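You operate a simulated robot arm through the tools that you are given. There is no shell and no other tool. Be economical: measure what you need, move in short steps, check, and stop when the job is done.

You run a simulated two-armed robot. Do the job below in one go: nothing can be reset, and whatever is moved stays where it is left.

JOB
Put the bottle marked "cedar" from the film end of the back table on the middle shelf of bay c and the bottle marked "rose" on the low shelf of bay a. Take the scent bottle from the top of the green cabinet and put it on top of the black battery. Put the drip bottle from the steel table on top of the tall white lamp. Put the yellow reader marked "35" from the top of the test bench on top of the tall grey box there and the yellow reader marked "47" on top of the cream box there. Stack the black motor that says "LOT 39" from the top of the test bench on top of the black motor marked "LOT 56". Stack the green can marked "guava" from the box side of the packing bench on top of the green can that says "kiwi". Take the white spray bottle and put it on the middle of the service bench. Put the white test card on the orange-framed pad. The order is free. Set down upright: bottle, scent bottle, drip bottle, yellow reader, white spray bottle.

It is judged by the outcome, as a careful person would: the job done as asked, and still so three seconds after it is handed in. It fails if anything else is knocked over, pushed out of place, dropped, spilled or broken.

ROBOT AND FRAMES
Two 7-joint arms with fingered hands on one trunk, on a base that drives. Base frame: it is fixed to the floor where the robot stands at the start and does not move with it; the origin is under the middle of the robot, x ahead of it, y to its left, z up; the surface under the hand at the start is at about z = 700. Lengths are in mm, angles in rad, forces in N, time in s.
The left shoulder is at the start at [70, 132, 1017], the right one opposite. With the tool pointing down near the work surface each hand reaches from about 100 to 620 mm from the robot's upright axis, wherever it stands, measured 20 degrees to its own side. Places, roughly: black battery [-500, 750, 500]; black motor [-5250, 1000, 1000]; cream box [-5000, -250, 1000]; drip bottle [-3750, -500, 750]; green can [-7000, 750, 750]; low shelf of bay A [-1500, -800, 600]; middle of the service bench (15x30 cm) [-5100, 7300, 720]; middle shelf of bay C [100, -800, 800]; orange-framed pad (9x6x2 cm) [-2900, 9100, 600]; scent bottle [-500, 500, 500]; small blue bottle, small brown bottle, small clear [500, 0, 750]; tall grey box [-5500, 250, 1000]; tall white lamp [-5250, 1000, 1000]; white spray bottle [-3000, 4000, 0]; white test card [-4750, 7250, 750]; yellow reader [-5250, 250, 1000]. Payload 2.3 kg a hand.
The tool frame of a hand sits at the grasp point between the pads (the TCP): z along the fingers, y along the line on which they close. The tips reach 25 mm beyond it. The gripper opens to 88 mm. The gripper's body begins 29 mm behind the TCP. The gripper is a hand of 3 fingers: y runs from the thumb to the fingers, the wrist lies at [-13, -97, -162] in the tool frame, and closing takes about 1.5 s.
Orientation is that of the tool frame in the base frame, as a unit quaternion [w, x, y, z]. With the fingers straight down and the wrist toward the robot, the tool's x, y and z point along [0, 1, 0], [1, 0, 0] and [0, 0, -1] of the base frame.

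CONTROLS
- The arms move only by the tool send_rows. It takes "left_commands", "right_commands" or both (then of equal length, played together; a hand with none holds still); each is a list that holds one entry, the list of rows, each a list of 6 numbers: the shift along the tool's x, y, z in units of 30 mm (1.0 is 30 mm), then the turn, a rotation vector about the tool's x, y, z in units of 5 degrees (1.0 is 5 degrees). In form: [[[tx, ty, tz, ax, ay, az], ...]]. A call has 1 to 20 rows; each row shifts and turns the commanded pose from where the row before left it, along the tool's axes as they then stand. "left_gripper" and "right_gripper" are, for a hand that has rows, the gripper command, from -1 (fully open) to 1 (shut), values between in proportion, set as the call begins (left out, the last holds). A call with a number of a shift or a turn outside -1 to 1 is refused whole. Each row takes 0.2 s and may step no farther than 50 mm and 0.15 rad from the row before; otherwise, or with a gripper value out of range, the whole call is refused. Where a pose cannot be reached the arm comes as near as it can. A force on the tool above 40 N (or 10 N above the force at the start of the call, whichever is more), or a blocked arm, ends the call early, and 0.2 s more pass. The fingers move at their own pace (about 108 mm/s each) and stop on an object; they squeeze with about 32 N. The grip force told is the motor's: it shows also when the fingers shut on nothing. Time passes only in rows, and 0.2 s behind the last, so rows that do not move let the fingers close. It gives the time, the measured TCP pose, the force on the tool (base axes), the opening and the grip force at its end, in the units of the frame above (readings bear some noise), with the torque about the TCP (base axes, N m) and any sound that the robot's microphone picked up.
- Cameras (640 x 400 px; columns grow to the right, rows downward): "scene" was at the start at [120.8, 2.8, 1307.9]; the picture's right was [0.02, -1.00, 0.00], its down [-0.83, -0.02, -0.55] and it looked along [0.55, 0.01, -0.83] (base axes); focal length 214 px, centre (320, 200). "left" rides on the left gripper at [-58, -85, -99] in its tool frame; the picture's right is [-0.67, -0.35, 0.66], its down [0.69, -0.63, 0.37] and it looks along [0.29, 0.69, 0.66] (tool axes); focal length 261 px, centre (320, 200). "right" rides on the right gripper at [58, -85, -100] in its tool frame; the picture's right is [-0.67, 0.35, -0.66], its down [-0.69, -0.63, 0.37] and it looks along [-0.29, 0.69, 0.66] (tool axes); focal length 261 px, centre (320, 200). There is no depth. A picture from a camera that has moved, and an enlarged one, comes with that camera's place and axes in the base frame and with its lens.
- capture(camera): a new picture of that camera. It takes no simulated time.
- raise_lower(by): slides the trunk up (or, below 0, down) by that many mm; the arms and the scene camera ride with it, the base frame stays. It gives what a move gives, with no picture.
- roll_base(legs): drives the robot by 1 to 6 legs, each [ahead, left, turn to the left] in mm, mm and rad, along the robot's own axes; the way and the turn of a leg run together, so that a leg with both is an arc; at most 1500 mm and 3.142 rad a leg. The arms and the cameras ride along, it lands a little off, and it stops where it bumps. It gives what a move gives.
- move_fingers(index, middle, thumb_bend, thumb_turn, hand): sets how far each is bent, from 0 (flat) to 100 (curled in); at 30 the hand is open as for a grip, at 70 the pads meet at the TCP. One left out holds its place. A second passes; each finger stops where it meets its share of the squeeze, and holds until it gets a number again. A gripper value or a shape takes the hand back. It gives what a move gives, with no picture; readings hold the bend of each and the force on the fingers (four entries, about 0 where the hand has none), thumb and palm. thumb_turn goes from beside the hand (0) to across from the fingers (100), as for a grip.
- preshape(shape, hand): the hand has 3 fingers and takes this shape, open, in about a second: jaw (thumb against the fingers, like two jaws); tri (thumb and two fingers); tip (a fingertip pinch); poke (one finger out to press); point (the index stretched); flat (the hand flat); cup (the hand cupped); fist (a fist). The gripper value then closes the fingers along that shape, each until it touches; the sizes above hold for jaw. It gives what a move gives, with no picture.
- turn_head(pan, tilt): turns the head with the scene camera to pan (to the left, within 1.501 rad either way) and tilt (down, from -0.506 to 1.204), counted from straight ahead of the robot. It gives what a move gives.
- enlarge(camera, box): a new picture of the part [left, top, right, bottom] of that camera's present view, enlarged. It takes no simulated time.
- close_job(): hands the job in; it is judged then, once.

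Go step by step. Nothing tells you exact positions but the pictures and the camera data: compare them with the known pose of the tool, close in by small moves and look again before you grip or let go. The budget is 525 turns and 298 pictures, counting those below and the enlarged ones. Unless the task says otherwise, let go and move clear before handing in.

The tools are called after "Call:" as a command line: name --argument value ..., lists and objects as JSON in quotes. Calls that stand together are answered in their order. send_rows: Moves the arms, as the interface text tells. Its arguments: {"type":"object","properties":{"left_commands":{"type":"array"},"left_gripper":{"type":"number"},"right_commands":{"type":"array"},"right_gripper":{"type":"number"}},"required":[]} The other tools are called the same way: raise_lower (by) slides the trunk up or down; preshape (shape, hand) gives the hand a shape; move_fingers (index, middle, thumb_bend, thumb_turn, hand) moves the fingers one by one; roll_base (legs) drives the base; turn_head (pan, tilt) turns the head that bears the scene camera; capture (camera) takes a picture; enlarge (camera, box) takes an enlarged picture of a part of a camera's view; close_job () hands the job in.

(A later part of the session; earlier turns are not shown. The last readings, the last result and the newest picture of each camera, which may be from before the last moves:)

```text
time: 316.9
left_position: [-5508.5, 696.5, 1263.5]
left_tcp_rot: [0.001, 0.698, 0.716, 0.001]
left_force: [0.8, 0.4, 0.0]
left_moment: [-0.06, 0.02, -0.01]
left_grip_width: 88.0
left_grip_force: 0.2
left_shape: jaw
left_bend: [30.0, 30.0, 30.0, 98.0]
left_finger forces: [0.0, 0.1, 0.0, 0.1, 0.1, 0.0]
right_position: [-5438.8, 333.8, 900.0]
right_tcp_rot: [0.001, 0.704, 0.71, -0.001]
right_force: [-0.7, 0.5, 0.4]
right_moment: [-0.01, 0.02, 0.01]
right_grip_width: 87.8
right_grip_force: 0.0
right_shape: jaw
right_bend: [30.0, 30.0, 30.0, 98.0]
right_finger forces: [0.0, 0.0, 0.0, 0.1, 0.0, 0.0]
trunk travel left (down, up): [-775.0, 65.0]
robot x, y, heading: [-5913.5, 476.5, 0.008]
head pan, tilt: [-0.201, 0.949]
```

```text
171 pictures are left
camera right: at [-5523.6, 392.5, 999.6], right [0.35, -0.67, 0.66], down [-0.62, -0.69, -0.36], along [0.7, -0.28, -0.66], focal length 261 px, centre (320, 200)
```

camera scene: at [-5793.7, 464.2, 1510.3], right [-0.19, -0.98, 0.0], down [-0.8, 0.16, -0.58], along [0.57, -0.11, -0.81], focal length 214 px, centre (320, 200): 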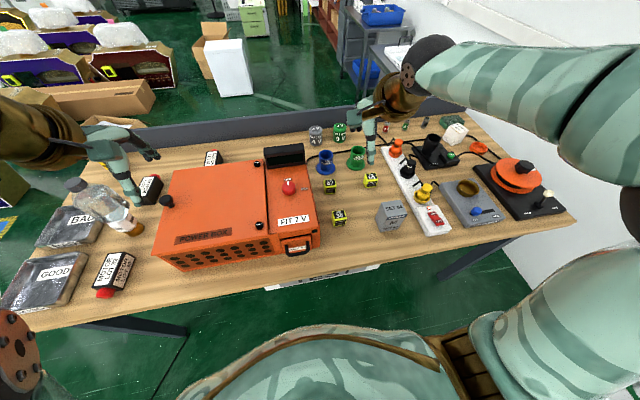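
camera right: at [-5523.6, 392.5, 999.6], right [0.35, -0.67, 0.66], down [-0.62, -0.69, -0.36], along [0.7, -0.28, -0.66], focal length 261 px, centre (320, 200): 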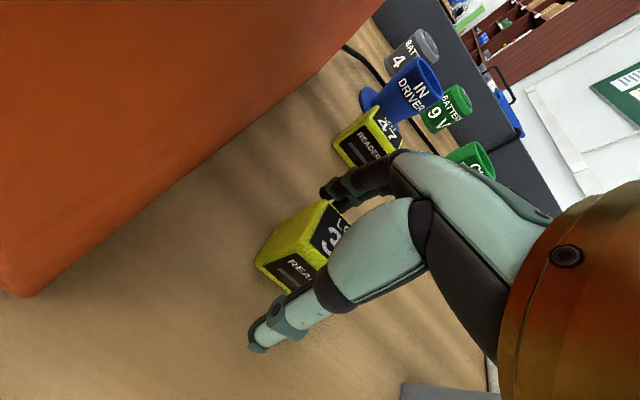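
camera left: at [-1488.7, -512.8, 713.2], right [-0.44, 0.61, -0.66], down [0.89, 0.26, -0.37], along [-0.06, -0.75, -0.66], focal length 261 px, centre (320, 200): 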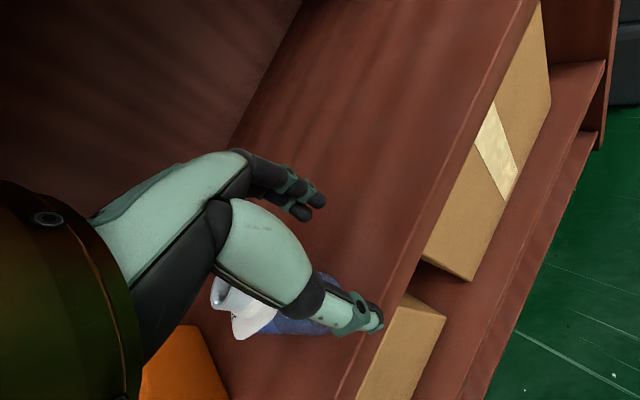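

Call:
send_rows --right_commands '[[[0, 0, 0.1, 0, 0, 0], [0, 0, 0, 0, 0, 0], [0, 0, 0, 0, 0, 0], [0, 0, 0, 0, 0, 0], [0, 0, 0, 0, 0, 0], [0, 0, 0, 0, 0, 0], [0, 0, 0, 0, 0, 0], [0, 0, 0, 0, 0, 0]]]' --right_gripper 1

Call:
send_rows --right_commands '[[[0, 0, -0.2, 0, 0, 0], [0, 0, -0.5, 0, 0, 0], [0, 0, -1, 0, 0, 0], [0, 0, -1, 0, 0, 0], [0, 0, -1, 0, 0, 0]]]'

Call:
capture --camera "right"

```text
time: 318.7
left_position: [-5508.0, 695.8, 1263.7]
left_tcp_rot: [0.001, 0.698, 0.716, -0.001]
left_force: [-0.1, -0.1, 0.1]
left_moment: [0.0, -0.03, 0.0]
left_grip_width: 87.6
left_grip_force: 0.1
left_shape: jaw
left_bend: [30.0, 30.0, 30.0, 98.0]
left_finger forces: [0.0, 0.0, 0.0, 0.1, 0.0, 0.0]
right_position: [-5438.9, 332.6, 896.7]
right_tcp_rot: [0.001, 0.705, 0.709, -0.001]
right_force: [-0.4, -0.1, -0.4]
right_moment: [-0.02, -0.03, 0.01]
right_grip_width: 30.0
right_grip_force: 32.0
right_shape: jaw
right_bend: [74.0, 52.0, 73.0, 100.0]
right_finger forces: [18.8, 10.2, 0.0, 0.0, 28.9, 0.0]
trunk travel left (down, up): [-775.0, 65.0]
robot x, y, heading: [-5915.0, 477.3, 0.009]
head pan, tilt: [-0.201, 0.949]
```

```text
time: 319.9
left_position: [-5508.4, 697.6, 1264.3]
left_tcp_rot: [0.002, 0.699, 0.715, 0.0]
left_force: [-1.1, -0.2, 0.0]
left_moment: [-0.06, 0.03, 0.02]
left_grip_width: 87.8
left_grip_force: 0.0
left_shape: jaw
left_bend: [30.0, 30.0, 30.0, 98.0]
left_finger forces: [0.1, 0.0, 0.1, 0.0, 0.1, 0.1]
right_position: [-5439.4, 333.4, 1006.1]
right_tcp_rot: [0.001, 0.705, 0.709, -0.002]
right_force: [-0.3, 0.2, -1.4]
right_moment: [-0.01, 0.03, 0.01]
right_grip_width: 30.3
right_grip_force: 32.0
right_shape: jaw
right_bend: [74.0, 52.0, 73.0, 100.0]
right_finger forces: [18.9, 10.1, 0.0, 0.0, 29.0, 0.1]
trunk travel left (down, up): [-775.0, 65.0]
robot x, y, heading: [-5913.5, 478.3, 0.007]
head pan, tilt: [-0.201, 0.949]
```

```text
170 pictures are left
camera right: at [-5523.9, 392.4, 1107.4], right [0.35, -0.67, 0.66], down [-0.62, -0.69, -0.36], along [0.7, -0.28, -0.66], focal length 261 px, centre (320, 200)
```

right: 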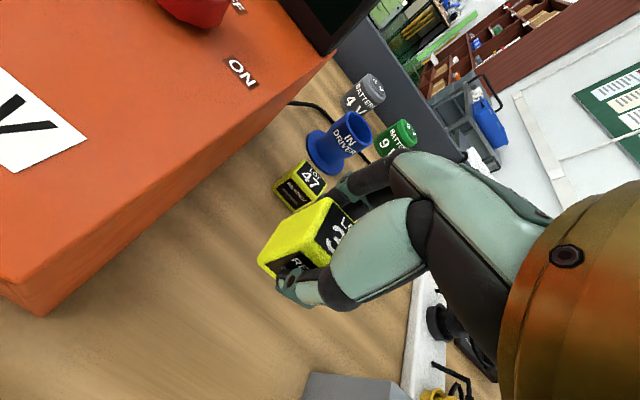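

Call:
send_rows --right_commands '[[[-0.91, -0.19, -0.2, 0, 0, 0], [-0.91, -0.19, -0.2, 0, 0, 0], [-0.91, -0.19, -0.2, 0, 0, 0], [-0.91, -0.19, -0.2, 0, 0, 0], [-0.91, -0.19, 0, 0, 0, 0], [-0.91, -0.19, 0, 0, 0, 0]]]'

Call:
capture --camera "right"

Call:
enlarge --camera "scene" --box '[330, 150, 450, 250]'

```text
time: 321.3
left_position: [-5508.4, 695.2, 1263.0]
left_tcp_rot: [0.001, 0.698, 0.716, 0.0]
left_force: [0.1, -0.7, 0.2]
left_moment: [-0.01, 0.03, -0.01]
left_grip_width: 87.8
left_grip_force: 0.0
left_shape: jaw
left_bend: [30.0, 30.0, 30.0, 98.0]
left_finger forces: [0.0, 0.1, 0.1, 0.2, 0.1, 0.1]
right_position: [-5470.4, 167.9, 1031.3]
right_tcp_rot: [0.0, 0.704, 0.71, -0.001]
right_force: [-0.6, -0.3, -0.7]
right_moment: [0.0, -0.01, -0.02]
right_grip_width: 30.0
right_grip_force: 31.5
right_shape: jaw
right_bend: [74.0, 52.0, 73.0, 100.0]
right_finger forces: [18.9, 10.2, 0.0, 0.0, 28.7, 0.0]
trunk travel left (down, up): [-775.0, 65.0]
robot x, y, heading: [-5914.8, 473.5, 0.01]
head pan, tilt: [-0.201, 0.949]
```

```text
169 pictures are left
camera right: at [-5555.4, 227.1, 1131.3], right [0.35, -0.67, 0.66], down [-0.62, -0.69, -0.36], along [0.7, -0.28, -0.66], focal length 261 px, centre (320, 200)
```

right: 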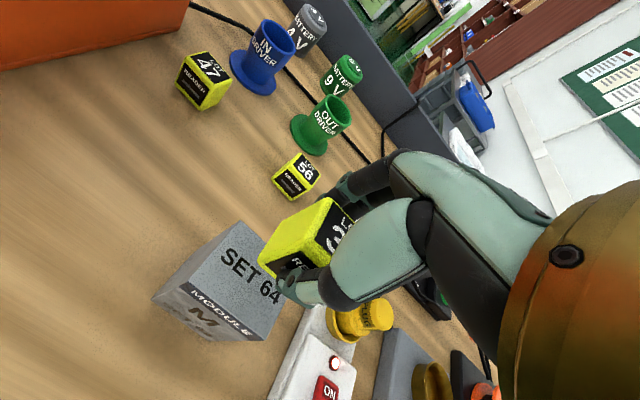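

```text
4.00 times, centred on (390, 200) of scene
camera zoom: at [-5793.9, 462.4, 1510.3], right [-0.19, -0.98, 0.0], down [-0.8, 0.16, -0.58], along [0.57, -0.11, -0.81], focal length 858 px, centre (40, 200)
```

zoom: 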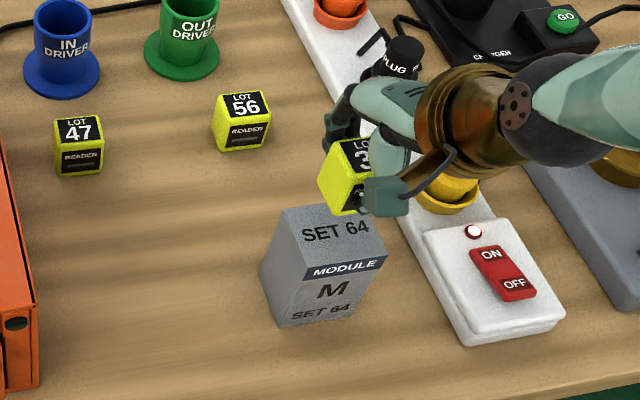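

Call:
send_rows --right_commands '[[[0.05, -0.22, 0.5, 0, 0, 0], [0, 0, 0.5, 0, 0, 0], [0, 0, 0.3, 0, 0, 0]]]'

Call:
enlarge --camera "right" --box '[140, 180, 360, 360]'

Call:
enlarge --camera "scene" --box '[350, 160, 440, 240]'

```text
time: 322.1
left_position: [-5511.6, 697.5, 1264.8]
left_tcp_rot: [0.003, 0.699, 0.715, -0.001]
left_force: [-1.0, 0.5, 0.7]
left_moment: [0.01, -0.01, 0.01]
left_grip_width: 87.6
left_grip_force: 0.0
left_shape: jaw
left_bend: [30.0, 30.0, 30.0, 98.0]
left_finger forces: [0.0, 0.1, 0.0, 0.0, 0.1, 0.0]
right_position: [-5479.9, 172.5, 994.9]
right_tcp_rot: [0.006, 0.705, 0.709, 0.001]
right_force: [4.1, -2.4, 12.4]
right_moment: [-0.05, -0.12, -0.07]
right_grip_width: 30.9
right_grip_force: 32.7
right_shape: jaw
right_bend: [74.0, 52.0, 73.0, 100.0]
right_finger forces: [21.8, 12.7, 0.1, 0.0, 30.9, 0.0]
trunk travel left (down, up): [-775.0, 65.0]
robot x, y, heading: [-5916.6, 474.8, 0.011]
head pan, tilt: [-0.201, 0.949]
```

```text
2.22 times, centred on (250, 270) of right
camera zoom: at [-5564.5, 231.4, 1094.7], right [0.35, -0.66, 0.66], down [-0.62, -0.69, -0.37], along [0.7, -0.28, -0.65], focal length 579 px, centre (476, 44)
```

zoom: 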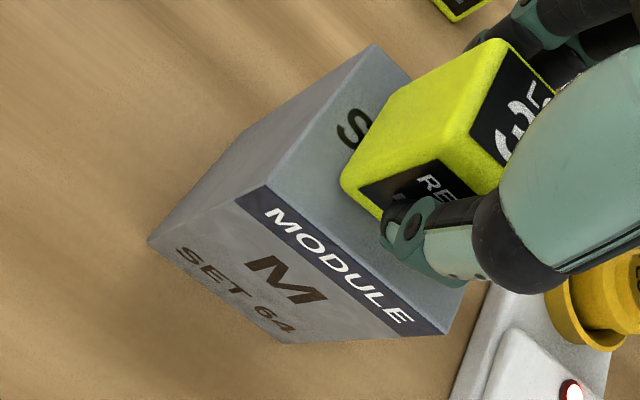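

```text
5.00 times, centred on (395, 200) of scene
camera zoom: at [-5797.7, 466.4, 1511.0], right [-0.19, -0.98, 0.0], down [-0.8, 0.16, -0.58], along [0.57, -0.11, -0.81], focal length 1072 px, centre (-55, 200)
```

zoom: 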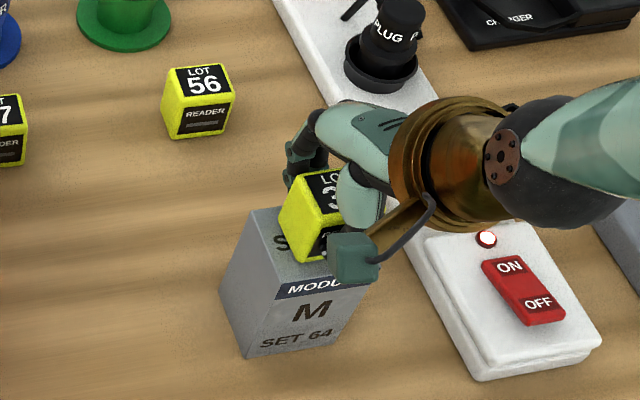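

Already in contact and well centred on the grey box. Release.

Call:
send_rows --right_commands '[[[0, 0, -0.03, 0, 0, 0], [0, 0, 0, 0, 0, 0], [0, 0, 0, 0, 0, 0], [0, 0, 0, 0, 0, 0], [0, 0, 0, 0, 0, 0]]]' --right_gripper -0.7

Call:
send_rows --right_commands '[[[0, 0, -0.2, 0, 0, 0], [0, 0, -0.5, 0, 0, 0], [0, 0, -1, 0, 0, 0], [0, 0, -1, 0, 0, 0]]]'

Call:
capture --camera "right"

```text
time: 323.3
left_position: [-5508.5, 696.2, 1263.7]
left_tcp_rot: [0.0, 0.698, 0.716, 0.001]
left_force: [0.2, 0.2, -0.3]
left_moment: [-0.01, -0.03, -0.02]
left_grip_width: 87.4
left_grip_force: 0.1
left_shape: jaw
left_bend: [30.0, 30.0, 30.0, 98.0]
left_finger forces: [0.0, 0.1, 0.0, 0.0, 0.0, 0.0]
right_position: [-5477.5, 170.3, 994.4]
right_tcp_rot: [0.001, 0.704, 0.71, -0.001]
right_force: [0.2, 0.2, -0.6]
right_moment: [-0.02, 0.0, 0.01]
right_grip_width: 74.5
right_grip_force: 0.1
right_shape: jaw
right_bend: [28.0, 33.0, 43.0, 99.0]
right_finger forces: [0.0, 0.0, 0.1, 0.0, 0.0, 0.0]
trunk travel left (down, up): [-775.0, 65.0]
robot x, y, heading: [-5915.0, 476.4, 0.012]
head pan, tilt: [-0.201, 0.949]
```

```text
time: 324.3
left_position: [-5509.2, 697.7, 1263.8]
left_tcp_rot: [0.001, 0.698, 0.716, 0.0]
left_force: [0.7, -0.5, 0.3]
left_moment: [-0.01, 0.0, 0.01]
left_grip_width: 87.7
left_grip_force: 0.2
left_shape: jaw
left_bend: [30.0, 30.0, 30.0, 98.0]
left_finger forces: [0.1, 0.0, 0.0, 0.0, 0.0, 0.0]
right_position: [-5480.1, 171.6, 1074.9]
right_tcp_rot: [0.001, 0.704, 0.71, -0.001]
right_force: [-0.9, 0.1, -0.5]
right_moment: [0.01, 0.0, 0.04]
right_grip_width: 74.3
right_grip_force: 0.0
right_shape: jaw
right_bend: [28.0, 33.0, 43.0, 99.0]
right_finger forces: [0.0, 0.0, 0.1, 0.0, 0.0, 0.0]
trunk travel left (down, up): [-775.0, 65.0]
robot x, y, heading: [-5912.8, 479.6, 0.008]
head pan, tilt: [-0.201, 0.949]
```

```text
165 pictures are left
camera right: at [-5563.9, 230.8, 1174.5], right [0.35, -0.66, 0.66], down [-0.62, -0.69, -0.36], along [0.7, -0.28, -0.66], focal length 261 px, centre (320, 200)
```

right: 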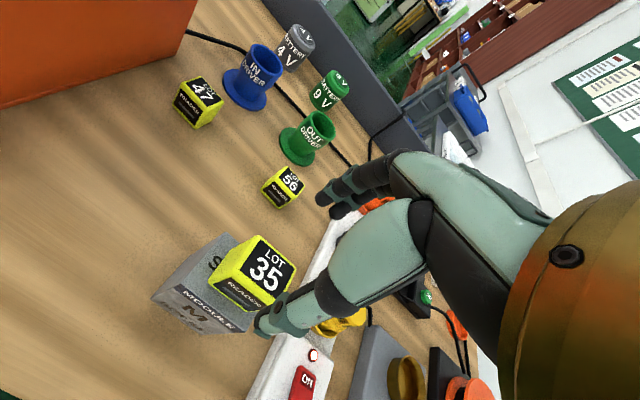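

Reader 35 sits on the grey box. Next reader 47.

Call:
roll_base --legs '[[100, 0, 0]]'

Call:
send_rows --right_commands '[[[0.9, 0.44, 0, 0, 0, 0], [0.9, 0.44, 0, 0, 0, 0], [0.9, 0.44, 0, 0, 0, 0], [0.9, 0.44, 0, 0, 0, 0], [0.9, 0.44, 0.8, 0, 0, 0], [0.9, 0.44, 0.8, 0, 0, 0], [0, 0, 0.8, 0, 0, 0], [0, 0, 0.8, 0, 0, 0]]]' --right_gripper -1

Call:
capture --camera "right"

```text
time: 325.4
left_position: [-5417.2, 697.2, 1266.3]
left_tcp_rot: [0.002, 0.698, 0.716, 0.002]
left_force: [0.0, -0.5, 0.0]
left_moment: [-0.02, -0.02, 0.04]
left_grip_width: 87.6
left_grip_force: 0.0
left_shape: jaw
left_bend: [30.0, 30.0, 30.0, 98.0]
left_finger forces: [0.0, 0.0, 0.0, 0.1, 0.0, 0.0]
right_position: [-5386.1, 170.9, 1076.0]
right_tcp_rot: [0.002, 0.704, 0.71, 0.002]
right_force: [-0.6, -0.3, 0.0]
right_moment: [0.0, -0.03, 0.0]
right_grip_width: 74.6
right_grip_force: 0.1
right_shape: jaw
right_bend: [28.0, 33.0, 43.0, 99.0]
right_finger forces: [0.0, 0.0, 0.1, 0.1, 0.0, 0.1]
trunk travel left (down, up): [-775.0, 65.0]
robot x, y, heading: [-5817.0, 478.4, 0.005]
head pan, tilt: [-0.201, 0.949]
```

```text
time: 327.2
left_position: [-5410.1, 697.8, 1262.9]
left_tcp_rot: [0.0, 0.698, 0.716, 0.001]
left_force: [-0.4, -0.6, -0.4]
left_moment: [0.01, -0.03, 0.0]
left_grip_width: 87.6
left_grip_force: 0.1
left_shape: jaw
left_bend: [30.0, 30.0, 30.0, 98.0]
left_finger forces: [0.0, 0.0, 0.0, 0.0, 0.0, 0.0]
right_position: [-5302.0, 334.1, 976.3]
right_tcp_rot: [0.001, 0.704, 0.711, -0.001]
right_force: [-0.1, -0.5, -0.2]
right_moment: [0.0, -0.01, -0.01]
right_grip_width: 87.6
right_grip_force: 0.0
right_shape: jaw
right_bend: [30.0, 30.0, 30.0, 98.0]
right_finger forces: [0.0, 0.0, 0.1, 0.0, 0.0, 0.1]
trunk travel left (down, up): [-775.0, 65.0]
robot x, y, heading: [-5814.9, 477.1, 0.004]
head pan, tilt: [-0.201, 0.949]
```

```text
164 pictures are left
camera right: at [-5386.7, 393.8, 1076.2], right [0.35, -0.67, 0.66], down [-0.62, -0.69, -0.36], along [0.7, -0.28, -0.66], focal length 261 px, centre (320, 200)
```

right: 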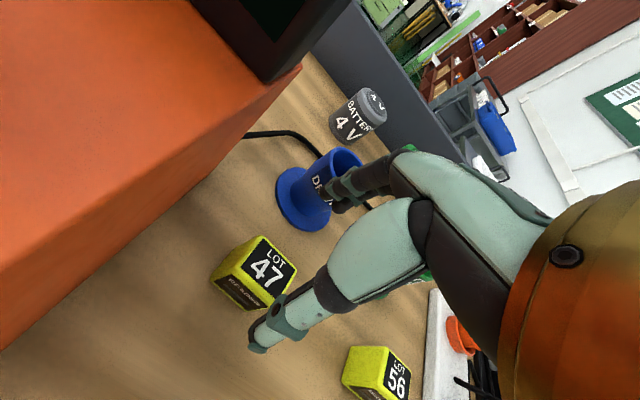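

Call:
send_rows --right_commands '[[[-0.03, -0.1, 0.7, 0, 0, 0], [0, 0, 0.7, 0, 0, 0], [0, 0, 0.7, 0, 0, 0], [0, 0, 0.5, 0, 0, 0]]]'

Call:
capture --camera "right"

```text
time: 328.2
left_position: [-5410.4, 697.5, 1263.5]
left_tcp_rot: [0.001, 0.698, 0.716, 0.0]
left_force: [-0.6, -0.1, 0.0]
left_moment: [-0.01, -0.04, 0.02]
left_grip_width: 87.4
left_grip_force: 0.1
left_shape: jaw
left_bend: [30.0, 30.0, 30.0, 98.0]
left_finger forces: [0.0, 0.1, 0.0, 0.0, 0.0, 0.0]
right_position: [-5305.4, 334.1, 899.4]
right_tcp_rot: [0.001, 0.704, 0.71, -0.001]
right_force: [0.5, 0.3, -0.4]
right_moment: [0.0, -0.02, -0.02]
right_grip_width: 87.5
right_grip_force: 0.0
right_shape: jaw
right_bend: [30.0, 30.0, 30.0, 98.0]
right_finger forces: [0.1, 0.0, 0.1, 0.0, 0.1, 0.0]
trunk travel left (down, up): [-775.0, 65.0]
robot x, y, heading: [-5817.4, 479.6, 0.006]
head pan, tilt: [-0.201, 0.949]
```

```text
163 pictures are left
camera right: at [-5389.8, 392.3, 999.0], right [0.35, -0.67, 0.66], down [-0.62, -0.69, -0.36], along [0.7, -0.28, -0.66], focal length 261 px, centre (320, 200)
```

right: 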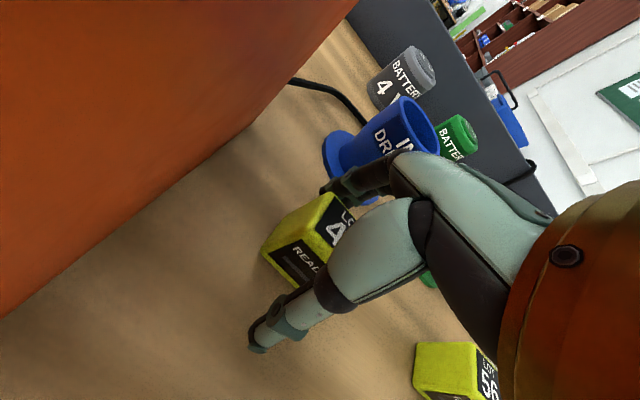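

Call:
send_rows --right_commands '[[[0, 0, 0.08, 0, 0, 0], [0, 0, 0, 0, 0, 0], [0, 0, 0, 0, 0, 0], [0, 0, 0, 0, 0, 0], [0, 0, 0, 0, 0, 0], [0, 0, 0, 0, 0, 0], [0, 0, 0, 0, 0, 0], [0, 0, 0, 0, 0, 0]]]' --right_gripper 1

Call:
send_rows --right_commands '[[[0, 0, -0.2, 0, 0, 0], [0, 0, -0.5, 0, 0, 0], [0, 0, -1, 0, 0, 0], [0, 0, -1, 0, 0, 0], [0, 0, -1, 0, 0, 0], [0, 0, -1, 0, 0, 0], [0, -0.5, -1, 0, 0, 0], [0, -0.8, -1, 0, 0, 0], [0, -0.8, 0, 0, 0, 0], [0, -0.8, 0, 0, 0, 0]]]'

Call:
capture --camera "right"

```text
time: 330.0
left_position: [-5411.5, 697.7, 1264.0]
left_tcp_rot: [0.002, 0.698, 0.716, 0.001]
left_force: [-0.1, -1.0, 0.6]
left_moment: [0.01, -0.02, -0.02]
left_grip_width: 87.8
left_grip_force: 0.1
left_shape: jaw
left_bend: [30.0, 30.0, 30.0, 98.0]
left_finger forces: [0.0, 0.0, 0.1, 0.1, 0.0, 0.0]
right_position: [-5305.8, 333.6, 896.7]
right_tcp_rot: [0.001, 0.704, 0.71, 0.0]
right_force: [0.4, 0.5, -0.7]
right_moment: [0.0, 0.0, 0.01]
right_grip_width: 30.4
right_grip_force: 32.2
right_shape: jaw
right_bend: [74.0, 52.0, 73.0, 100.0]
right_finger forces: [18.8, 10.2, 0.0, 0.0, 28.7, 0.0]
trunk travel left (down, up): [-775.0, 65.0]
robot x, y, heading: [-5816.8, 477.6, 0.01]
head pan, tilt: [-0.201, 0.949]
```

```text
time: 332.2
left_position: [-5410.8, 696.1, 1263.4]
left_tcp_rot: [0.001, 0.698, 0.716, 0.001]
left_force: [0.8, 0.5, 0.2]
left_moment: [0.03, -0.01, -0.02]
left_grip_width: 87.7
left_grip_force: 0.0
left_shape: jaw
left_bend: [30.0, 30.0, 30.0, 98.0]
left_finger forces: [0.0, 0.1, 0.0, 0.0, 0.1, 0.0]
right_position: [-5396.1, 332.6, 1099.4]
right_tcp_rot: [0.0, 0.704, 0.711, 0.0]
right_force: [-0.5, -0.7, -0.7]
right_moment: [0.01, 0.01, -0.02]
right_grip_width: 30.4
right_grip_force: 31.9
right_shape: jaw
right_bend: [74.0, 52.0, 73.0, 100.0]
right_finger forces: [18.8, 10.1, 0.0, 0.1, 28.9, 0.0]
trunk travel left (down, up): [-775.0, 65.0]
robot x, y, heading: [-5819.4, 479.9, 0.011]
head pan, tilt: [-0.201, 0.949]
```

```text
162 pictures are left
camera right: at [-5479.7, 391.6, 1198.9], right [0.35, -0.67, 0.66], down [-0.62, -0.69, -0.36], along [0.7, -0.28, -0.66], focal length 261 px, centre (320, 200)
```

right: 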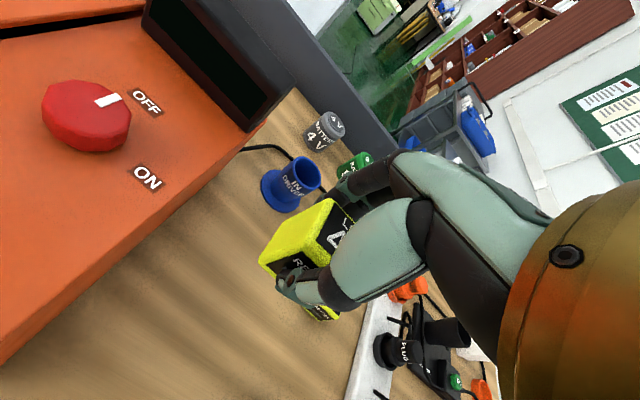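

Holding 47. Strafe along the bench to the cream box.

Call:
roll_base --legs '[[0, -540, 0], [60, 0, 0]]'

Call:
turn_head --pan -0.3 --tilt 0.9

Call:
capture --camera "scene"

Call:
capture --camera "right"

```text
time: 336.0
left_position: [-5355.5, 149.4, 1269.2]
left_tcp_rot: [0.005, 0.698, 0.716, 0.003]
left_force: [-0.5, 0.3, 0.3]
left_moment: [0.02, -0.05, 0.0]
left_grip_width: 87.7
left_grip_force: 0.2
left_shape: jaw
left_bend: [30.0, 30.0, 30.0, 98.0]
left_finger forces: [0.0, 0.0, 0.0, 0.1, 0.0, 0.0]
right_position: [-5336.9, -214.5, 1101.8]
right_tcp_rot: [0.004, 0.705, 0.709, 0.001]
right_force: [-0.6, -0.4, -0.9]
right_moment: [0.01, -0.03, 0.04]
right_grip_width: 30.2
right_grip_force: 31.9
right_shape: jaw
right_bend: [74.0, 52.0, 73.0, 100.0]
right_finger forces: [18.8, 10.1, 0.0, 0.1, 28.9, 0.0]
trunk travel left (down, up): [-775.0, 65.0]
robot x, y, heading: [-5752.4, -74.2, 0.009]
head pan, tilt: [-0.201, 0.949]
```

```text
time: 336.6
left_position: [-5347.9, 148.8, 1263.9]
left_tcp_rot: [0.001, 0.698, 0.716, 0.0]
left_force: [0.2, -0.2, -0.4]
left_moment: [0.02, -0.01, -0.01]
left_grip_width: 87.6
left_grip_force: 0.1
left_shape: jaw
left_bend: [30.0, 30.0, 30.0, 98.0]
left_finger forces: [0.0, 0.1, 0.0, 0.1, 0.1, 0.1]
right_position: [-5331.9, -215.0, 1099.0]
right_tcp_rot: [0.002, 0.705, 0.71, 0.0]
right_force: [0.3, -0.6, -0.6]
right_moment: [0.01, -0.02, 0.01]
right_grip_width: 30.3
right_grip_force: 32.2
right_shape: jaw
right_bend: [74.0, 52.0, 73.0, 100.0]
right_finger forces: [18.7, 10.1, 0.0, 0.0, 28.8, 0.0]
trunk travel left (down, up): [-775.0, 65.0]
robot x, y, heading: [-5753.3, -71.2, 0.01]
head pan, tilt: [-0.3, 0.901]
```

```text
161 pictures are left
camera scene: at [-5633.1, -91.0, 1514.1], right [-0.29, -0.96, 0.0], down [-0.75, 0.23, -0.62], along [0.6, -0.18, -0.78], focal length 214 px, centre (320, 200)
```

scene: 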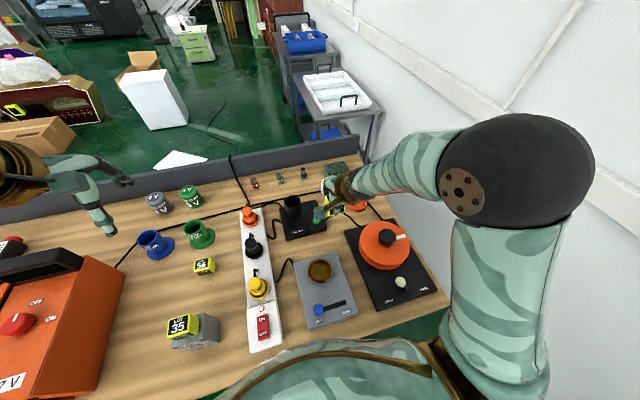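

```text
160 pictures are left
camera right: at [-5415.9, -156.7, 1199.3], right [0.35, -0.67, 0.66], down [-0.62, -0.69, -0.37], along [0.7, -0.28, -0.66], focal length 261 px, centre (320, 200)
```

right: 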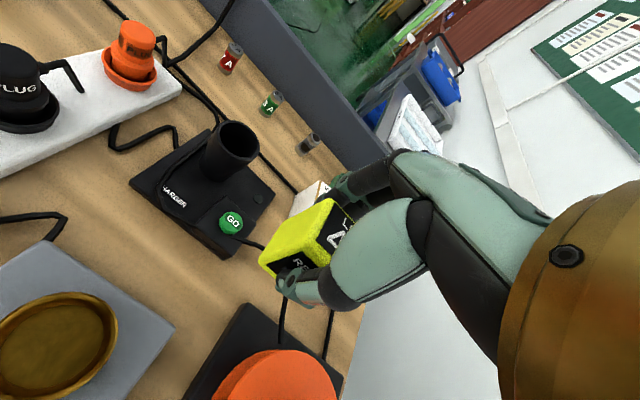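

Call:
send_rows --right_commands '[[[0, 0.7, -0.5, 0, 0, 0], [0, 0.8, -0.5, 0, 0, 0], [0, 0.8, 0, 0, 0, 0], [0, 0.8, 0, 0, 0, 0]]]'

Call:
capture --camera "right"

Call:
enlarge --camera "scene" --box '[270, 120, 410, 240]'

```text
time: 337.6
left_position: [-5343.0, 149.5, 1263.6]
left_tcp_rot: [0.0, 0.698, 0.716, 0.001]
left_force: [-0.4, 0.5, 0.0]
left_moment: [0.01, -0.01, -0.01]
left_grip_width: 87.5
left_grip_force: 0.1
left_shape: jaw
left_bend: [30.0, 30.0, 30.0, 98.0]
left_finger forces: [0.0, 0.0, 0.0, 0.0, 0.1, 0.0]
right_position: [-5234.9, -214.2, 1128.1]
right_tcp_rot: [0.0, 0.705, 0.709, -0.001]
right_force: [0.2, -0.8, -0.9]
right_moment: [0.0, 0.02, 0.02]
right_grip_width: 29.9
right_grip_force: 32.0
right_shape: jaw
right_bend: [74.0, 52.0, 73.0, 100.0]
right_finger forces: [18.8, 10.1, 0.0, 0.0, 29.0, 0.0]
trunk travel left (down, up): [-775.0, 65.0]
robot x, y, heading: [-5757.4, -69.9, 0.005]
head pan, tilt: [-0.3, 0.901]
```

```text
159 pictures are left
camera right: at [-5319.8, -154.8, 1228.0], right [0.35, -0.67, 0.66], down [-0.62, -0.69, -0.36], along [0.7, -0.28, -0.66], focal length 261 px, centre (320, 200)
```

right: 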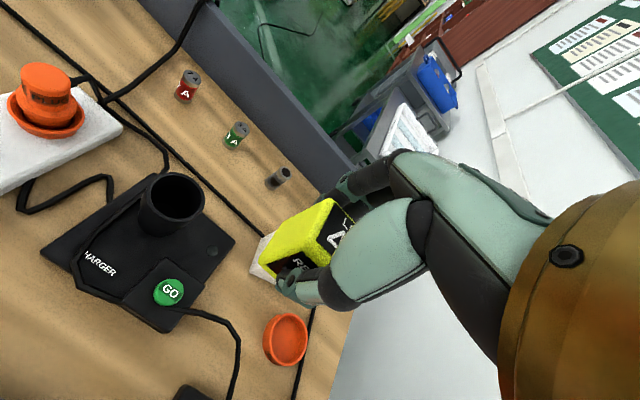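

```text
3.33 times, centred on (340, 180) of scene
camera zoom: at [-5628.4, -91.3, 1513.7], right [-0.29, -0.96, 0.0], down [-0.75, 0.23, -0.62], along [0.59, -0.18, -0.78], focal length 715 px, centre (253, 267)
```

zoom: 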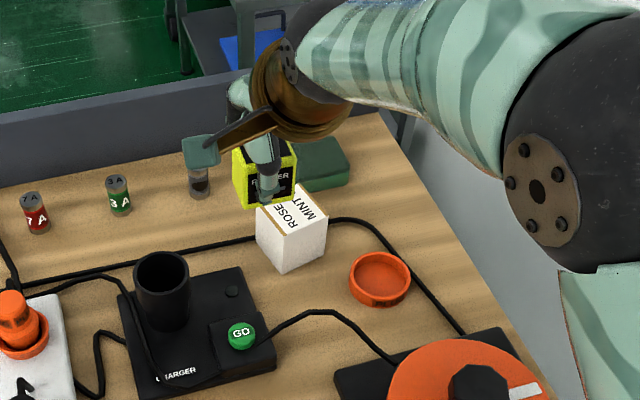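

Call:
roll_base --legs '[[0, -80, 0], [35, 0, 0]]'

Call:
send_rows --right_commands '[[[0, 0.7, -0.2, 0, 0, 0], [0, 0.8, 0, 0, 0, 0], [0, 0.7, 0, 0, 0, 0]]]'

Call:
capture --camera "right"

```text
time: 339.2
left_position: [-5318.3, 70.0, 1266.0]
left_tcp_rot: [0.003, 0.698, 0.716, 0.002]
left_force: [-1.8, 0.3, -1.0]
left_moment: [-0.04, -0.02, 0.01]
left_grip_width: 87.9
left_grip_force: 0.1
left_shape: jaw
left_bend: [30.0, 30.0, 30.0, 98.0]
left_finger forces: [0.1, 0.1, 0.0, 0.1, 0.0, 0.1]
right_position: [-5207.6, -292.0, 1130.7]
right_tcp_rot: [0.003, 0.705, 0.71, 0.001]
right_force: [-0.2, 0.3, -0.3]
right_moment: [0.01, 0.01, 0.01]
right_grip_width: 30.0
right_grip_force: 32.6
right_shape: jaw
right_bend: [74.0, 52.0, 73.0, 100.0]
right_finger forces: [18.8, 10.0, 0.1, 0.0, 28.9, 0.1]
trunk travel left (down, up): [-775.0, 65.0]
robot x, y, heading: [-5718.1, -153.4, 0.009]
head pan, tilt: [-0.3, 0.901]
```

```text
time: 340.0
left_position: [-5308.8, 70.0, 1263.4]
left_tcp_rot: [0.001, 0.698, 0.716, 0.0]
left_force: [-0.3, -0.1, 0.4]
left_moment: [-0.02, 0.01, 0.06]
left_grip_width: 87.7
left_grip_force: 0.1
left_shape: jaw
left_bend: [30.0, 30.0, 30.0, 98.0]
left_finger forces: [0.0, 0.0, 0.0, 0.0, 0.1, 0.0]
right_position: [-5135.4, -292.8, 1134.3]
right_tcp_rot: [0.001, 0.705, 0.71, -0.001]
right_force: [1.1, -0.1, -0.7]
right_moment: [-0.03, 0.0, -0.02]
right_grip_width: 30.4
right_grip_force: 32.0
right_shape: jaw
right_bend: [74.0, 52.0, 73.0, 100.0]
right_finger forces: [18.8, 10.0, 0.0, 0.0, 28.8, 0.0]
trunk travel left (down, up): [-775.0, 65.0]
robot x, y, heading: [-5716.1, -147.9, 0.005]
head pan, tilt: [-0.3, 0.901]
```

```text
157 pictures are left
camera right: at [-5219.1, -232.8, 1234.2], right [0.35, -0.67, 0.66], down [-0.63, -0.69, -0.36], along [0.69, -0.28, -0.66], focal length 261 px, centre (320, 200)
```

right: 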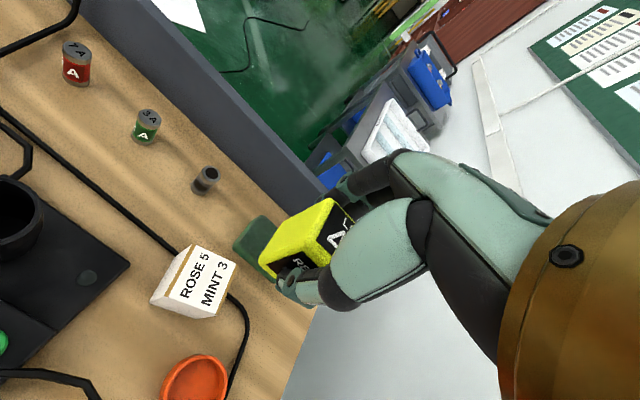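

Call:
send_rows --right_commands '[[[0.1, 0.45, 0.5, 0, 0, 0], [0, 0, 0.8, 0, 0, 0], [0, 0, 0.8, 0, 0, 0], [0, 0, 0.8, 0, 0, 0], [0, 0, 0.8, 0, 0, 0], [0, 0, 0.5, 0, 0, 0]]]'

Call:
enlarge --camera "right" --box '[140, 180, 360, 360]'

Call:
enlarge --camera "scene" --box '[260, 120, 400, 240]'

```text
time: 341.4
left_position: [-5308.6, 69.3, 1262.8]
left_tcp_rot: [0.001, 0.698, 0.716, 0.001]
left_force: [-0.3, -0.4, -0.1]
left_moment: [0.01, -0.01, -0.02]
left_grip_width: 87.7
left_grip_force: 0.2
left_shape: jaw
left_bend: [30.0, 30.0, 30.0, 98.0]
left_finger forces: [0.1, 0.0, 0.1, 0.0, 0.0, 0.0]
right_position: [-5120.4, -290.0, 1007.6]
right_tcp_rot: [0.001, 0.705, 0.71, 0.0]
right_force: [0.1, 0.0, -0.4]
right_moment: [0.03, -0.02, -0.01]
right_grip_width: 30.1
right_grip_force: 31.6
right_shape: jaw
right_bend: [74.0, 52.0, 74.0, 100.0]
right_finger forces: [18.8, 10.0, 0.0, 0.1, 28.8, 0.0]
trunk travel left (down, up): [-775.0, 65.0]
robot x, y, heading: [-5717.2, -149.7, 0.005]
head pan, tilt: [-0.3, 0.901]
```

```text
2.22 times, centred on (250, 270) of right
camera zoom: at [-5205.7, -230.6, 1107.9], right [0.35, -0.67, 0.66], down [-0.62, -0.69, -0.36], along [0.7, -0.28, -0.66], focal length 579 px, centre (476, 44)
```

zoom: 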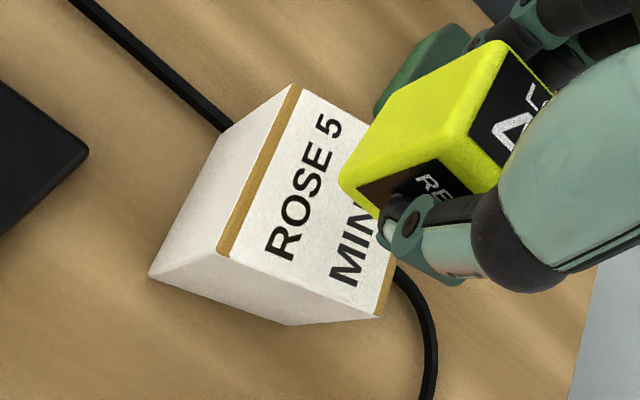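

```text
3.33 times, centred on (330, 180) of scene
camera zoom: at [-5594.4, -170.3, 1513.8], right [-0.29, -0.96, 0.0], down [-0.75, 0.23, -0.62], along [0.59, -0.18, -0.78], focal length 715 px, centre (287, 267)
```

zoom: 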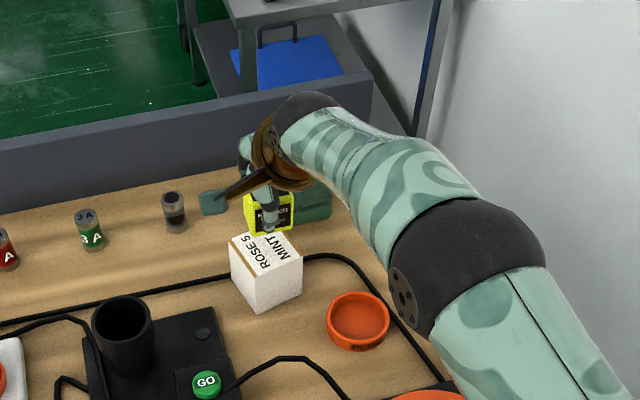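

Call:
send_rows --right_commands '[[[0, 0.07, 0.5, 0, 0, 0], [0, 0, 0.5, 0, 0, 0], [0, 0, 0.1, 0, 0, 0], [0, 0, 0, 0, 0, 0]]]'

Call:
enlarge --camera "right" --box '[140, 180, 360, 360]'

```text
time: 342.4
left_position: [-5309.5, 69.0, 1263.4]
left_tcp_rot: [0.001, 0.698, 0.716, 0.001]
left_force: [-0.6, -0.7, 0.0]
left_moment: [-0.03, -0.01, 0.01]
left_grip_width: 87.8
left_grip_force: 0.1
left_shape: jaw
left_bend: [30.0, 30.0, 30.0, 98.0]
left_finger forces: [0.0, 0.0, 0.0, 0.1, 0.0, 0.1]
right_position: [-5119.1, -289.6, 976.0]
right_tcp_rot: [0.001, 0.705, 0.71, -0.001]
right_force: [0.1, 0.1, -1.2]
right_moment: [-0.03, -0.04, -0.02]
right_grip_width: 29.9
right_grip_force: 32.2
right_shape: jaw
right_bend: [74.0, 52.0, 74.0, 100.0]
right_finger forces: [18.8, 10.0, 0.0, 0.0, 28.8, 0.0]
trunk travel left (down, up): [-775.0, 65.0]
robot x, y, heading: [-5715.9, -149.5, 0.01]
head pan, tilt: [-0.3, 0.901]
```

```text
2.22 times, centred on (250, 270) of right
camera zoom: at [-5204.2, -230.6, 1075.7], right [0.35, -0.67, 0.66], down [-0.62, -0.69, -0.36], along [0.7, -0.28, -0.66], focal length 579 px, centre (476, 44)
```

zoom: 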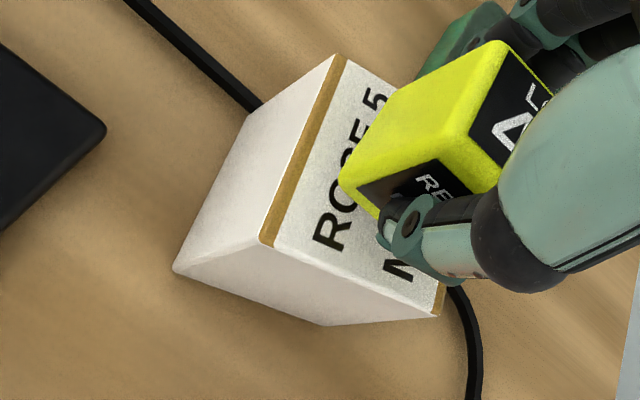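

Call:
send_rows --right_commands '[[[0, 0, 0.13, 0, 0, 0], [0, 0, 0.13, 0, 0, 0], [0, 0, 0, 0, 0, 0]]]'

Call:
send_rows --right_commands '[[[0, 0, 0.1, 0, 0, 0], [0, 0, 0, 0, 0, 0]]]'

```text
time: 343.2
left_position: [-5310.3, 70.4, 1263.3]
left_tcp_rot: [0.001, 0.699, 0.715, 0.001]
left_force: [0.2, 0.1, 0.8]
left_moment: [-0.03, 0.03, -0.01]
left_grip_width: 87.6
left_grip_force: 0.0
left_shape: jaw
left_bend: [30.0, 30.0, 30.0, 98.0]
left_finger forces: [0.0, 0.0, 0.1, 0.0, 0.0, 0.0]
right_position: [-5119.4, -291.4, 966.9]
right_tcp_rot: [0.002, 0.704, 0.71, -0.001]
right_force: [-0.3, -0.3, -0.6]
right_moment: [0.02, 0.01, 0.01]
right_grip_width: 30.3
right_grip_force: 31.3
right_shape: jaw
right_bend: [74.0, 52.0, 74.0, 100.0]
right_finger forces: [18.8, 10.0, 0.0, 0.1, 28.8, 0.0]
trunk travel left (down, up): [-775.0, 65.0]
robot x, y, heading: [-5717.5, -148.4, 0.011]
head pan, tilt: [-0.3, 0.901]
```

```text
time: 343.8
left_position: [-5311.5, 69.5, 1264.1]
left_tcp_rot: [0.002, 0.699, 0.715, 0.001]
left_force: [0.5, 0.9, -0.1]
left_moment: [0.01, 0.02, -0.01]
left_grip_width: 87.8
left_grip_force: 0.1
left_shape: jaw
left_bend: [30.0, 30.0, 30.0, 98.0]
left_finger forces: [0.1, 0.0, 0.0, 0.0, 0.1, 0.0]
right_position: [-5120.4, -290.0, 965.9]
right_tcp_rot: [0.002, 0.704, 0.71, 0.0]
right_force: [1.3, -0.1, 3.7]
right_moment: [0.01, -0.03, -0.01]
right_grip_width: 30.3
right_grip_force: 32.3
right_shape: jaw
right_bend: [74.0, 52.0, 74.0, 100.0]
right_finger forces: [19.4, 10.7, 0.1, 0.1, 29.2, 0.1]
trunk travel left (down, up): [-775.0, 65.0]
robot x, y, heading: [-5718.9, -151.0, 0.007]
head pan, tilt: [-0.3, 0.901]
```

Contact at 966. Release, rise, check.

Call:
send_rows --right_commands '[[[0, 0, 0, 0, 0, 0], [0, 0, 0, 0, 0, 0], [0, 0, 0, 0, 0, 0], [0, 0, 0, 0, 0, 0], [0, 0, -0.2, 0, 0, 0], [0, 0, -0.5, 0, 0, 0], [0, 0, -0.9, 0, 0, 0], [0, 0, -0.9, 0, 0, 0], [0, 0, -0.9, 0, 0, 0], [0, 0, -0.9, 0, 0, 0]]]' --right_gripper -0.7

Call:
capture --camera "right"

```text
time: 346.0
left_position: [-5310.8, 68.9, 1265.2]
left_tcp_rot: [0.001, 0.698, 0.716, 0.0]
left_force: [-0.2, -0.4, -0.6]
left_moment: [0.01, 0.02, 0.01]
left_grip_width: 87.6
left_grip_force: 0.0
left_shape: jaw
left_bend: [30.0, 30.0, 30.0, 98.0]
left_finger forces: [0.1, 0.0, 0.0, 0.0, 0.1, 0.1]
right_position: [-5121.5, -290.5, 1094.7]
right_tcp_rot: [0.001, 0.705, 0.709, -0.001]
right_force: [0.3, -1.5, 0.4]
right_moment: [-0.03, -0.02, 0.0]
right_grip_width: 74.5
right_grip_force: 0.0
right_shape: jaw
right_bend: [28.0, 33.0, 43.0, 99.0]
right_finger forces: [0.0, 0.1, 0.0, 0.0, 0.0, 0.0]
trunk travel left (down, up): [-775.0, 65.0]
robot x, y, heading: [-5716.5, -150.0, 0.003]
head pan, tilt: [-0.3, 0.901]
```

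```text
153 pictures are left
camera right: at [-5204.4, -231.0, 1194.6], right [0.35, -0.67, 0.66], down [-0.62, -0.69, -0.36], along [0.7, -0.28, -0.66], focal length 261 px, centre (320, 200)
```

right: 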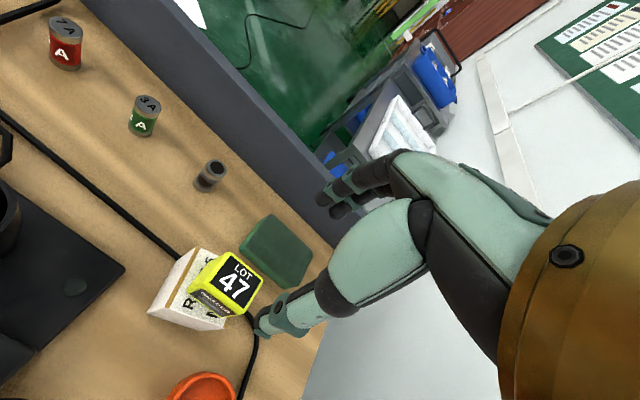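

Both readers are placed. Next motor LOT 39: raise, rotate the right hand 90° so it can grip across the motor's width, and drive along the bench.

Call:
send_rows --right_commands '[[[0, -0.5, -1, 0, 0, 0], [0, -0.8, -1, 0, 0, 0], [0, -0.8, -1, 0, 0, 0], [0, -0.8, -1, 0, 0, 0], [0, -0.8, -1, 0, 0, 0], [0, -0.8, 0, 0, 0, 0], [0, -0.8, 0, 0, 0, 0]]]' --right_gripper -1

Call:
roll_base --legs '[[-230, 0, 0], [0, 1290, 0]]'

Call:
send_rows --right_commands '[[[0, 0, 0, 0, 0, -1], [0, 0, 0, 0, 0, -1], [0, 0, 0, 0, 0, -1], [0, 0, 0, 0, 0, -1], [0, 0, 0, 0, 0, -1], [0, 0, 0, 0, 0, -1], [0, 0, 0, 0, 0, -1], [0, 0, 0, 0, 0, -1], [0, 0, 0, 0, 0, -1], [0, 0, 0, 0, 0, -1], [0, 0, 0, 0, 0, -1], [0, 0, 0, 0, 0, -1], [0, 0, 0, 0, 0, -1], [0, 0, 0, 0, 0, -1], [0, 0, 0, 0, 0, -1], [0, 0, 0, 0, 0, -1], [0, 0, 0, 0, 0, -1], [0, 0, 0, 0, 0, -1]]]'

Call:
turn_head --pan -0.1 --tilt 0.8

Call:
capture --camera "scene"

```text
time: 347.6
left_position: [-5310.9, 69.0, 1264.2]
left_tcp_rot: [0.001, 0.698, 0.716, 0.001]
left_force: [0.6, 0.4, 0.8]
left_moment: [0.05, -0.01, 0.02]
left_grip_width: 87.9
left_grip_force: 0.1
left_shape: jaw
left_bend: [30.0, 30.0, 30.0, 98.0]
left_finger forces: [0.0, 0.0, 0.0, 0.1, 0.1, 0.0]
right_position: [-5280.3, -290.8, 1245.0]
right_tcp_rot: [0.001, 0.704, 0.71, 0.001]
right_force: [-0.4, -0.1, 0.0]
right_moment: [-0.01, 0.02, 0.02]
right_grip_width: 87.9
right_grip_force: 0.1
right_shape: jaw
right_bend: [30.0, 30.0, 30.0, 98.0]
right_finger forces: [0.1, 0.1, 0.1, 0.1, 0.0, 0.0]
trunk travel left (down, up): [-775.0, 65.0]
robot x, y, heading: [-5720.9, -150.0, 0.01]
head pan, tilt: [-0.3, 0.901]
```

```text
time: 355.4
left_position: [-5538.7, 1368.9, 1263.6]
left_tcp_rot: [0.0, 0.702, 0.712, 0.0]
left_force: [-1.1, -0.2, 0.3]
left_moment: [0.02, 0.02, 0.0]
left_grip_width: 87.9
left_grip_force: 0.1
left_shape: jaw
left_bend: [30.0, 30.0, 30.0, 98.0]
left_finger forces: [0.0, 0.0, 0.0, 0.1, 0.0, 0.0]
right_position: [-5511.3, 1007.9, 1244.9]
right_tcp_rot: [0.001, 0.708, 0.706, -0.001]
right_force: [0.1, 0.3, -0.1]
right_moment: [-0.02, -0.03, 0.04]
right_grip_width: 87.7
right_grip_force: 0.0
right_shape: jaw
right_bend: [30.0, 30.0, 30.0, 98.0]
right_finger forces: [0.0, 0.0, 0.0, 0.0, 0.0, 0.1]
trunk travel left (down, up): [-775.0, 65.0]
robot x, y, heading: [-5946.8, 1157.7, -0.005]
head pan, tilt: [-0.3, 0.901]
```

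```text
time: 359.2
left_position: [-5538.2, 1369.3, 1263.7]
left_tcp_rot: [0.001, 0.702, 0.712, 0.0]
left_force: [-0.8, 0.2, -0.8]
left_moment: [0.01, -0.06, 0.01]
left_grip_width: 87.6
left_grip_force: 0.2
left_shape: jaw
left_bend: [30.0, 30.0, 30.0, 98.0]
left_finger forces: [0.1, 0.0, 0.0, 0.0, 0.1, 0.0]
right_position: [-5511.7, 1008.4, 1245.2]
right_tcp_rot: [0.0, 0.0, 1.0, -0.001]
right_force: [-0.2, 0.4, -0.7]
right_moment: [0.02, -0.05, -0.01]
right_grip_width: 88.1
right_grip_force: 0.0
right_shape: jaw
right_bend: [30.0, 30.0, 30.0, 98.0]
right_finger forces: [0.1, 0.0, 0.0, 0.1, 0.1, 0.0]
trunk travel left (down, up): [-775.0, 65.0]
robot x, y, heading: [-5947.4, 1153.6, 0.001]
head pan, tilt: [-0.3, 0.901]
```

```text
time: 360.0
left_position: [-5539.8, 1368.6, 1263.1]
left_tcp_rot: [0.001, 0.702, 0.712, 0.0]
left_force: [-0.4, 0.7, 0.3]
left_moment: [0.0, 0.02, -0.02]
left_grip_width: 87.9
left_grip_force: 0.2
left_shape: jaw
left_bend: [30.0, 30.0, 30.0, 98.0]
left_finger forces: [0.0, 0.0, 0.0, 0.1, 0.1, 0.1]
right_position: [-5511.8, 1008.3, 1244.7]
right_tcp_rot: [0.0, 0.002, 1.0, 0.0]
right_force: [0.7, -0.4, 0.2]
right_moment: [-0.02, -0.02, 0.02]
right_grip_width: 87.7
right_grip_force: 0.1
right_shape: jaw
right_bend: [30.0, 30.0, 30.0, 98.0]
right_finger forces: [0.0, 0.1, 0.0, 0.0, 0.1, 0.1]
trunk travel left (down, up): [-775.0, 65.0]
robot x, y, heading: [-5952.0, 1154.4, -0.006]
head pan, tilt: [-0.099, 0.799]
```

```text
152 pictures are left
camera scene: at [-5818.1, 1146.0, 1521.8], right [-0.1, -0.99, 0.0], down [-0.71, 0.07, -0.7], along [0.69, -0.07, -0.72], focal length 214 px, centre (320, 200)
```

scene: 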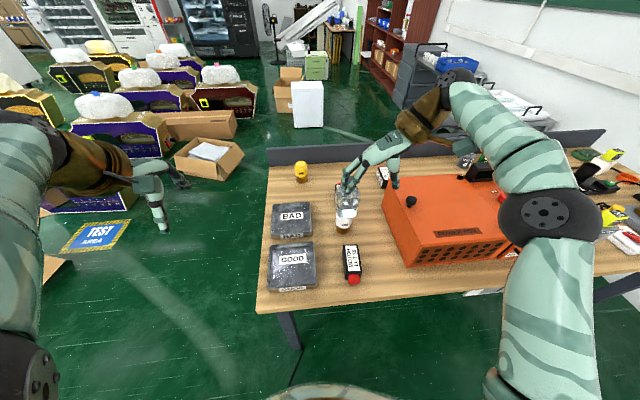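

Call:
capture --camera "right"

Call:
enlarge --camera "scene" --box '[310, 170, 410, 300]'

```text
151 pictures are left
camera right: at [-5568.6, 925.0, 1345.6], right [0.67, 0.35, 0.65], down [0.68, -0.63, -0.36], along [0.29, 0.69, -0.66], focal length 261 px, centre (320, 200)
```

right: 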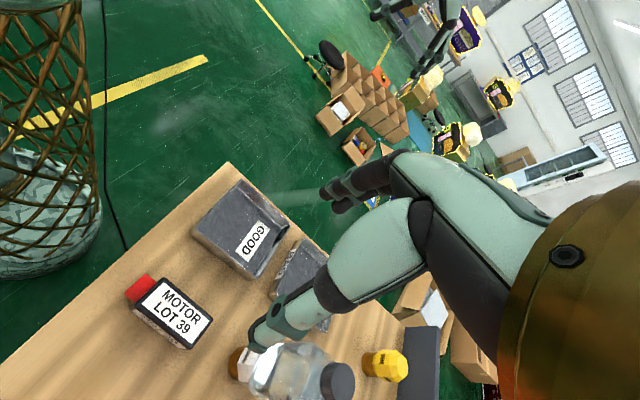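

```text
3.08 times, centred on (360, 235) of scene
camera zoom: at [-5818.1, 1146.0, 1521.8], right [-0.1, -0.99, 0.0], down [-0.71, 0.07, -0.7], along [0.69, -0.07, -0.72], focal length 660 px, centre (197, 92)
```

zoom: 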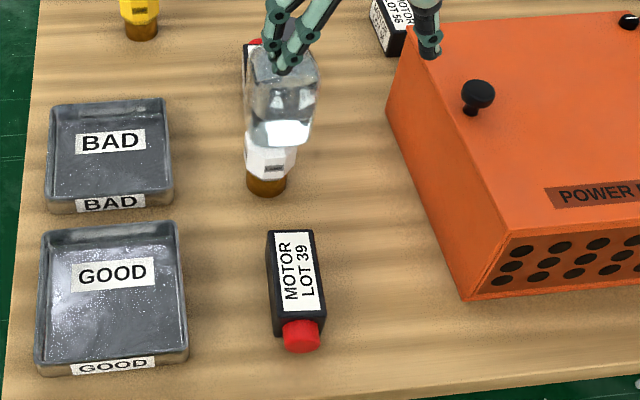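

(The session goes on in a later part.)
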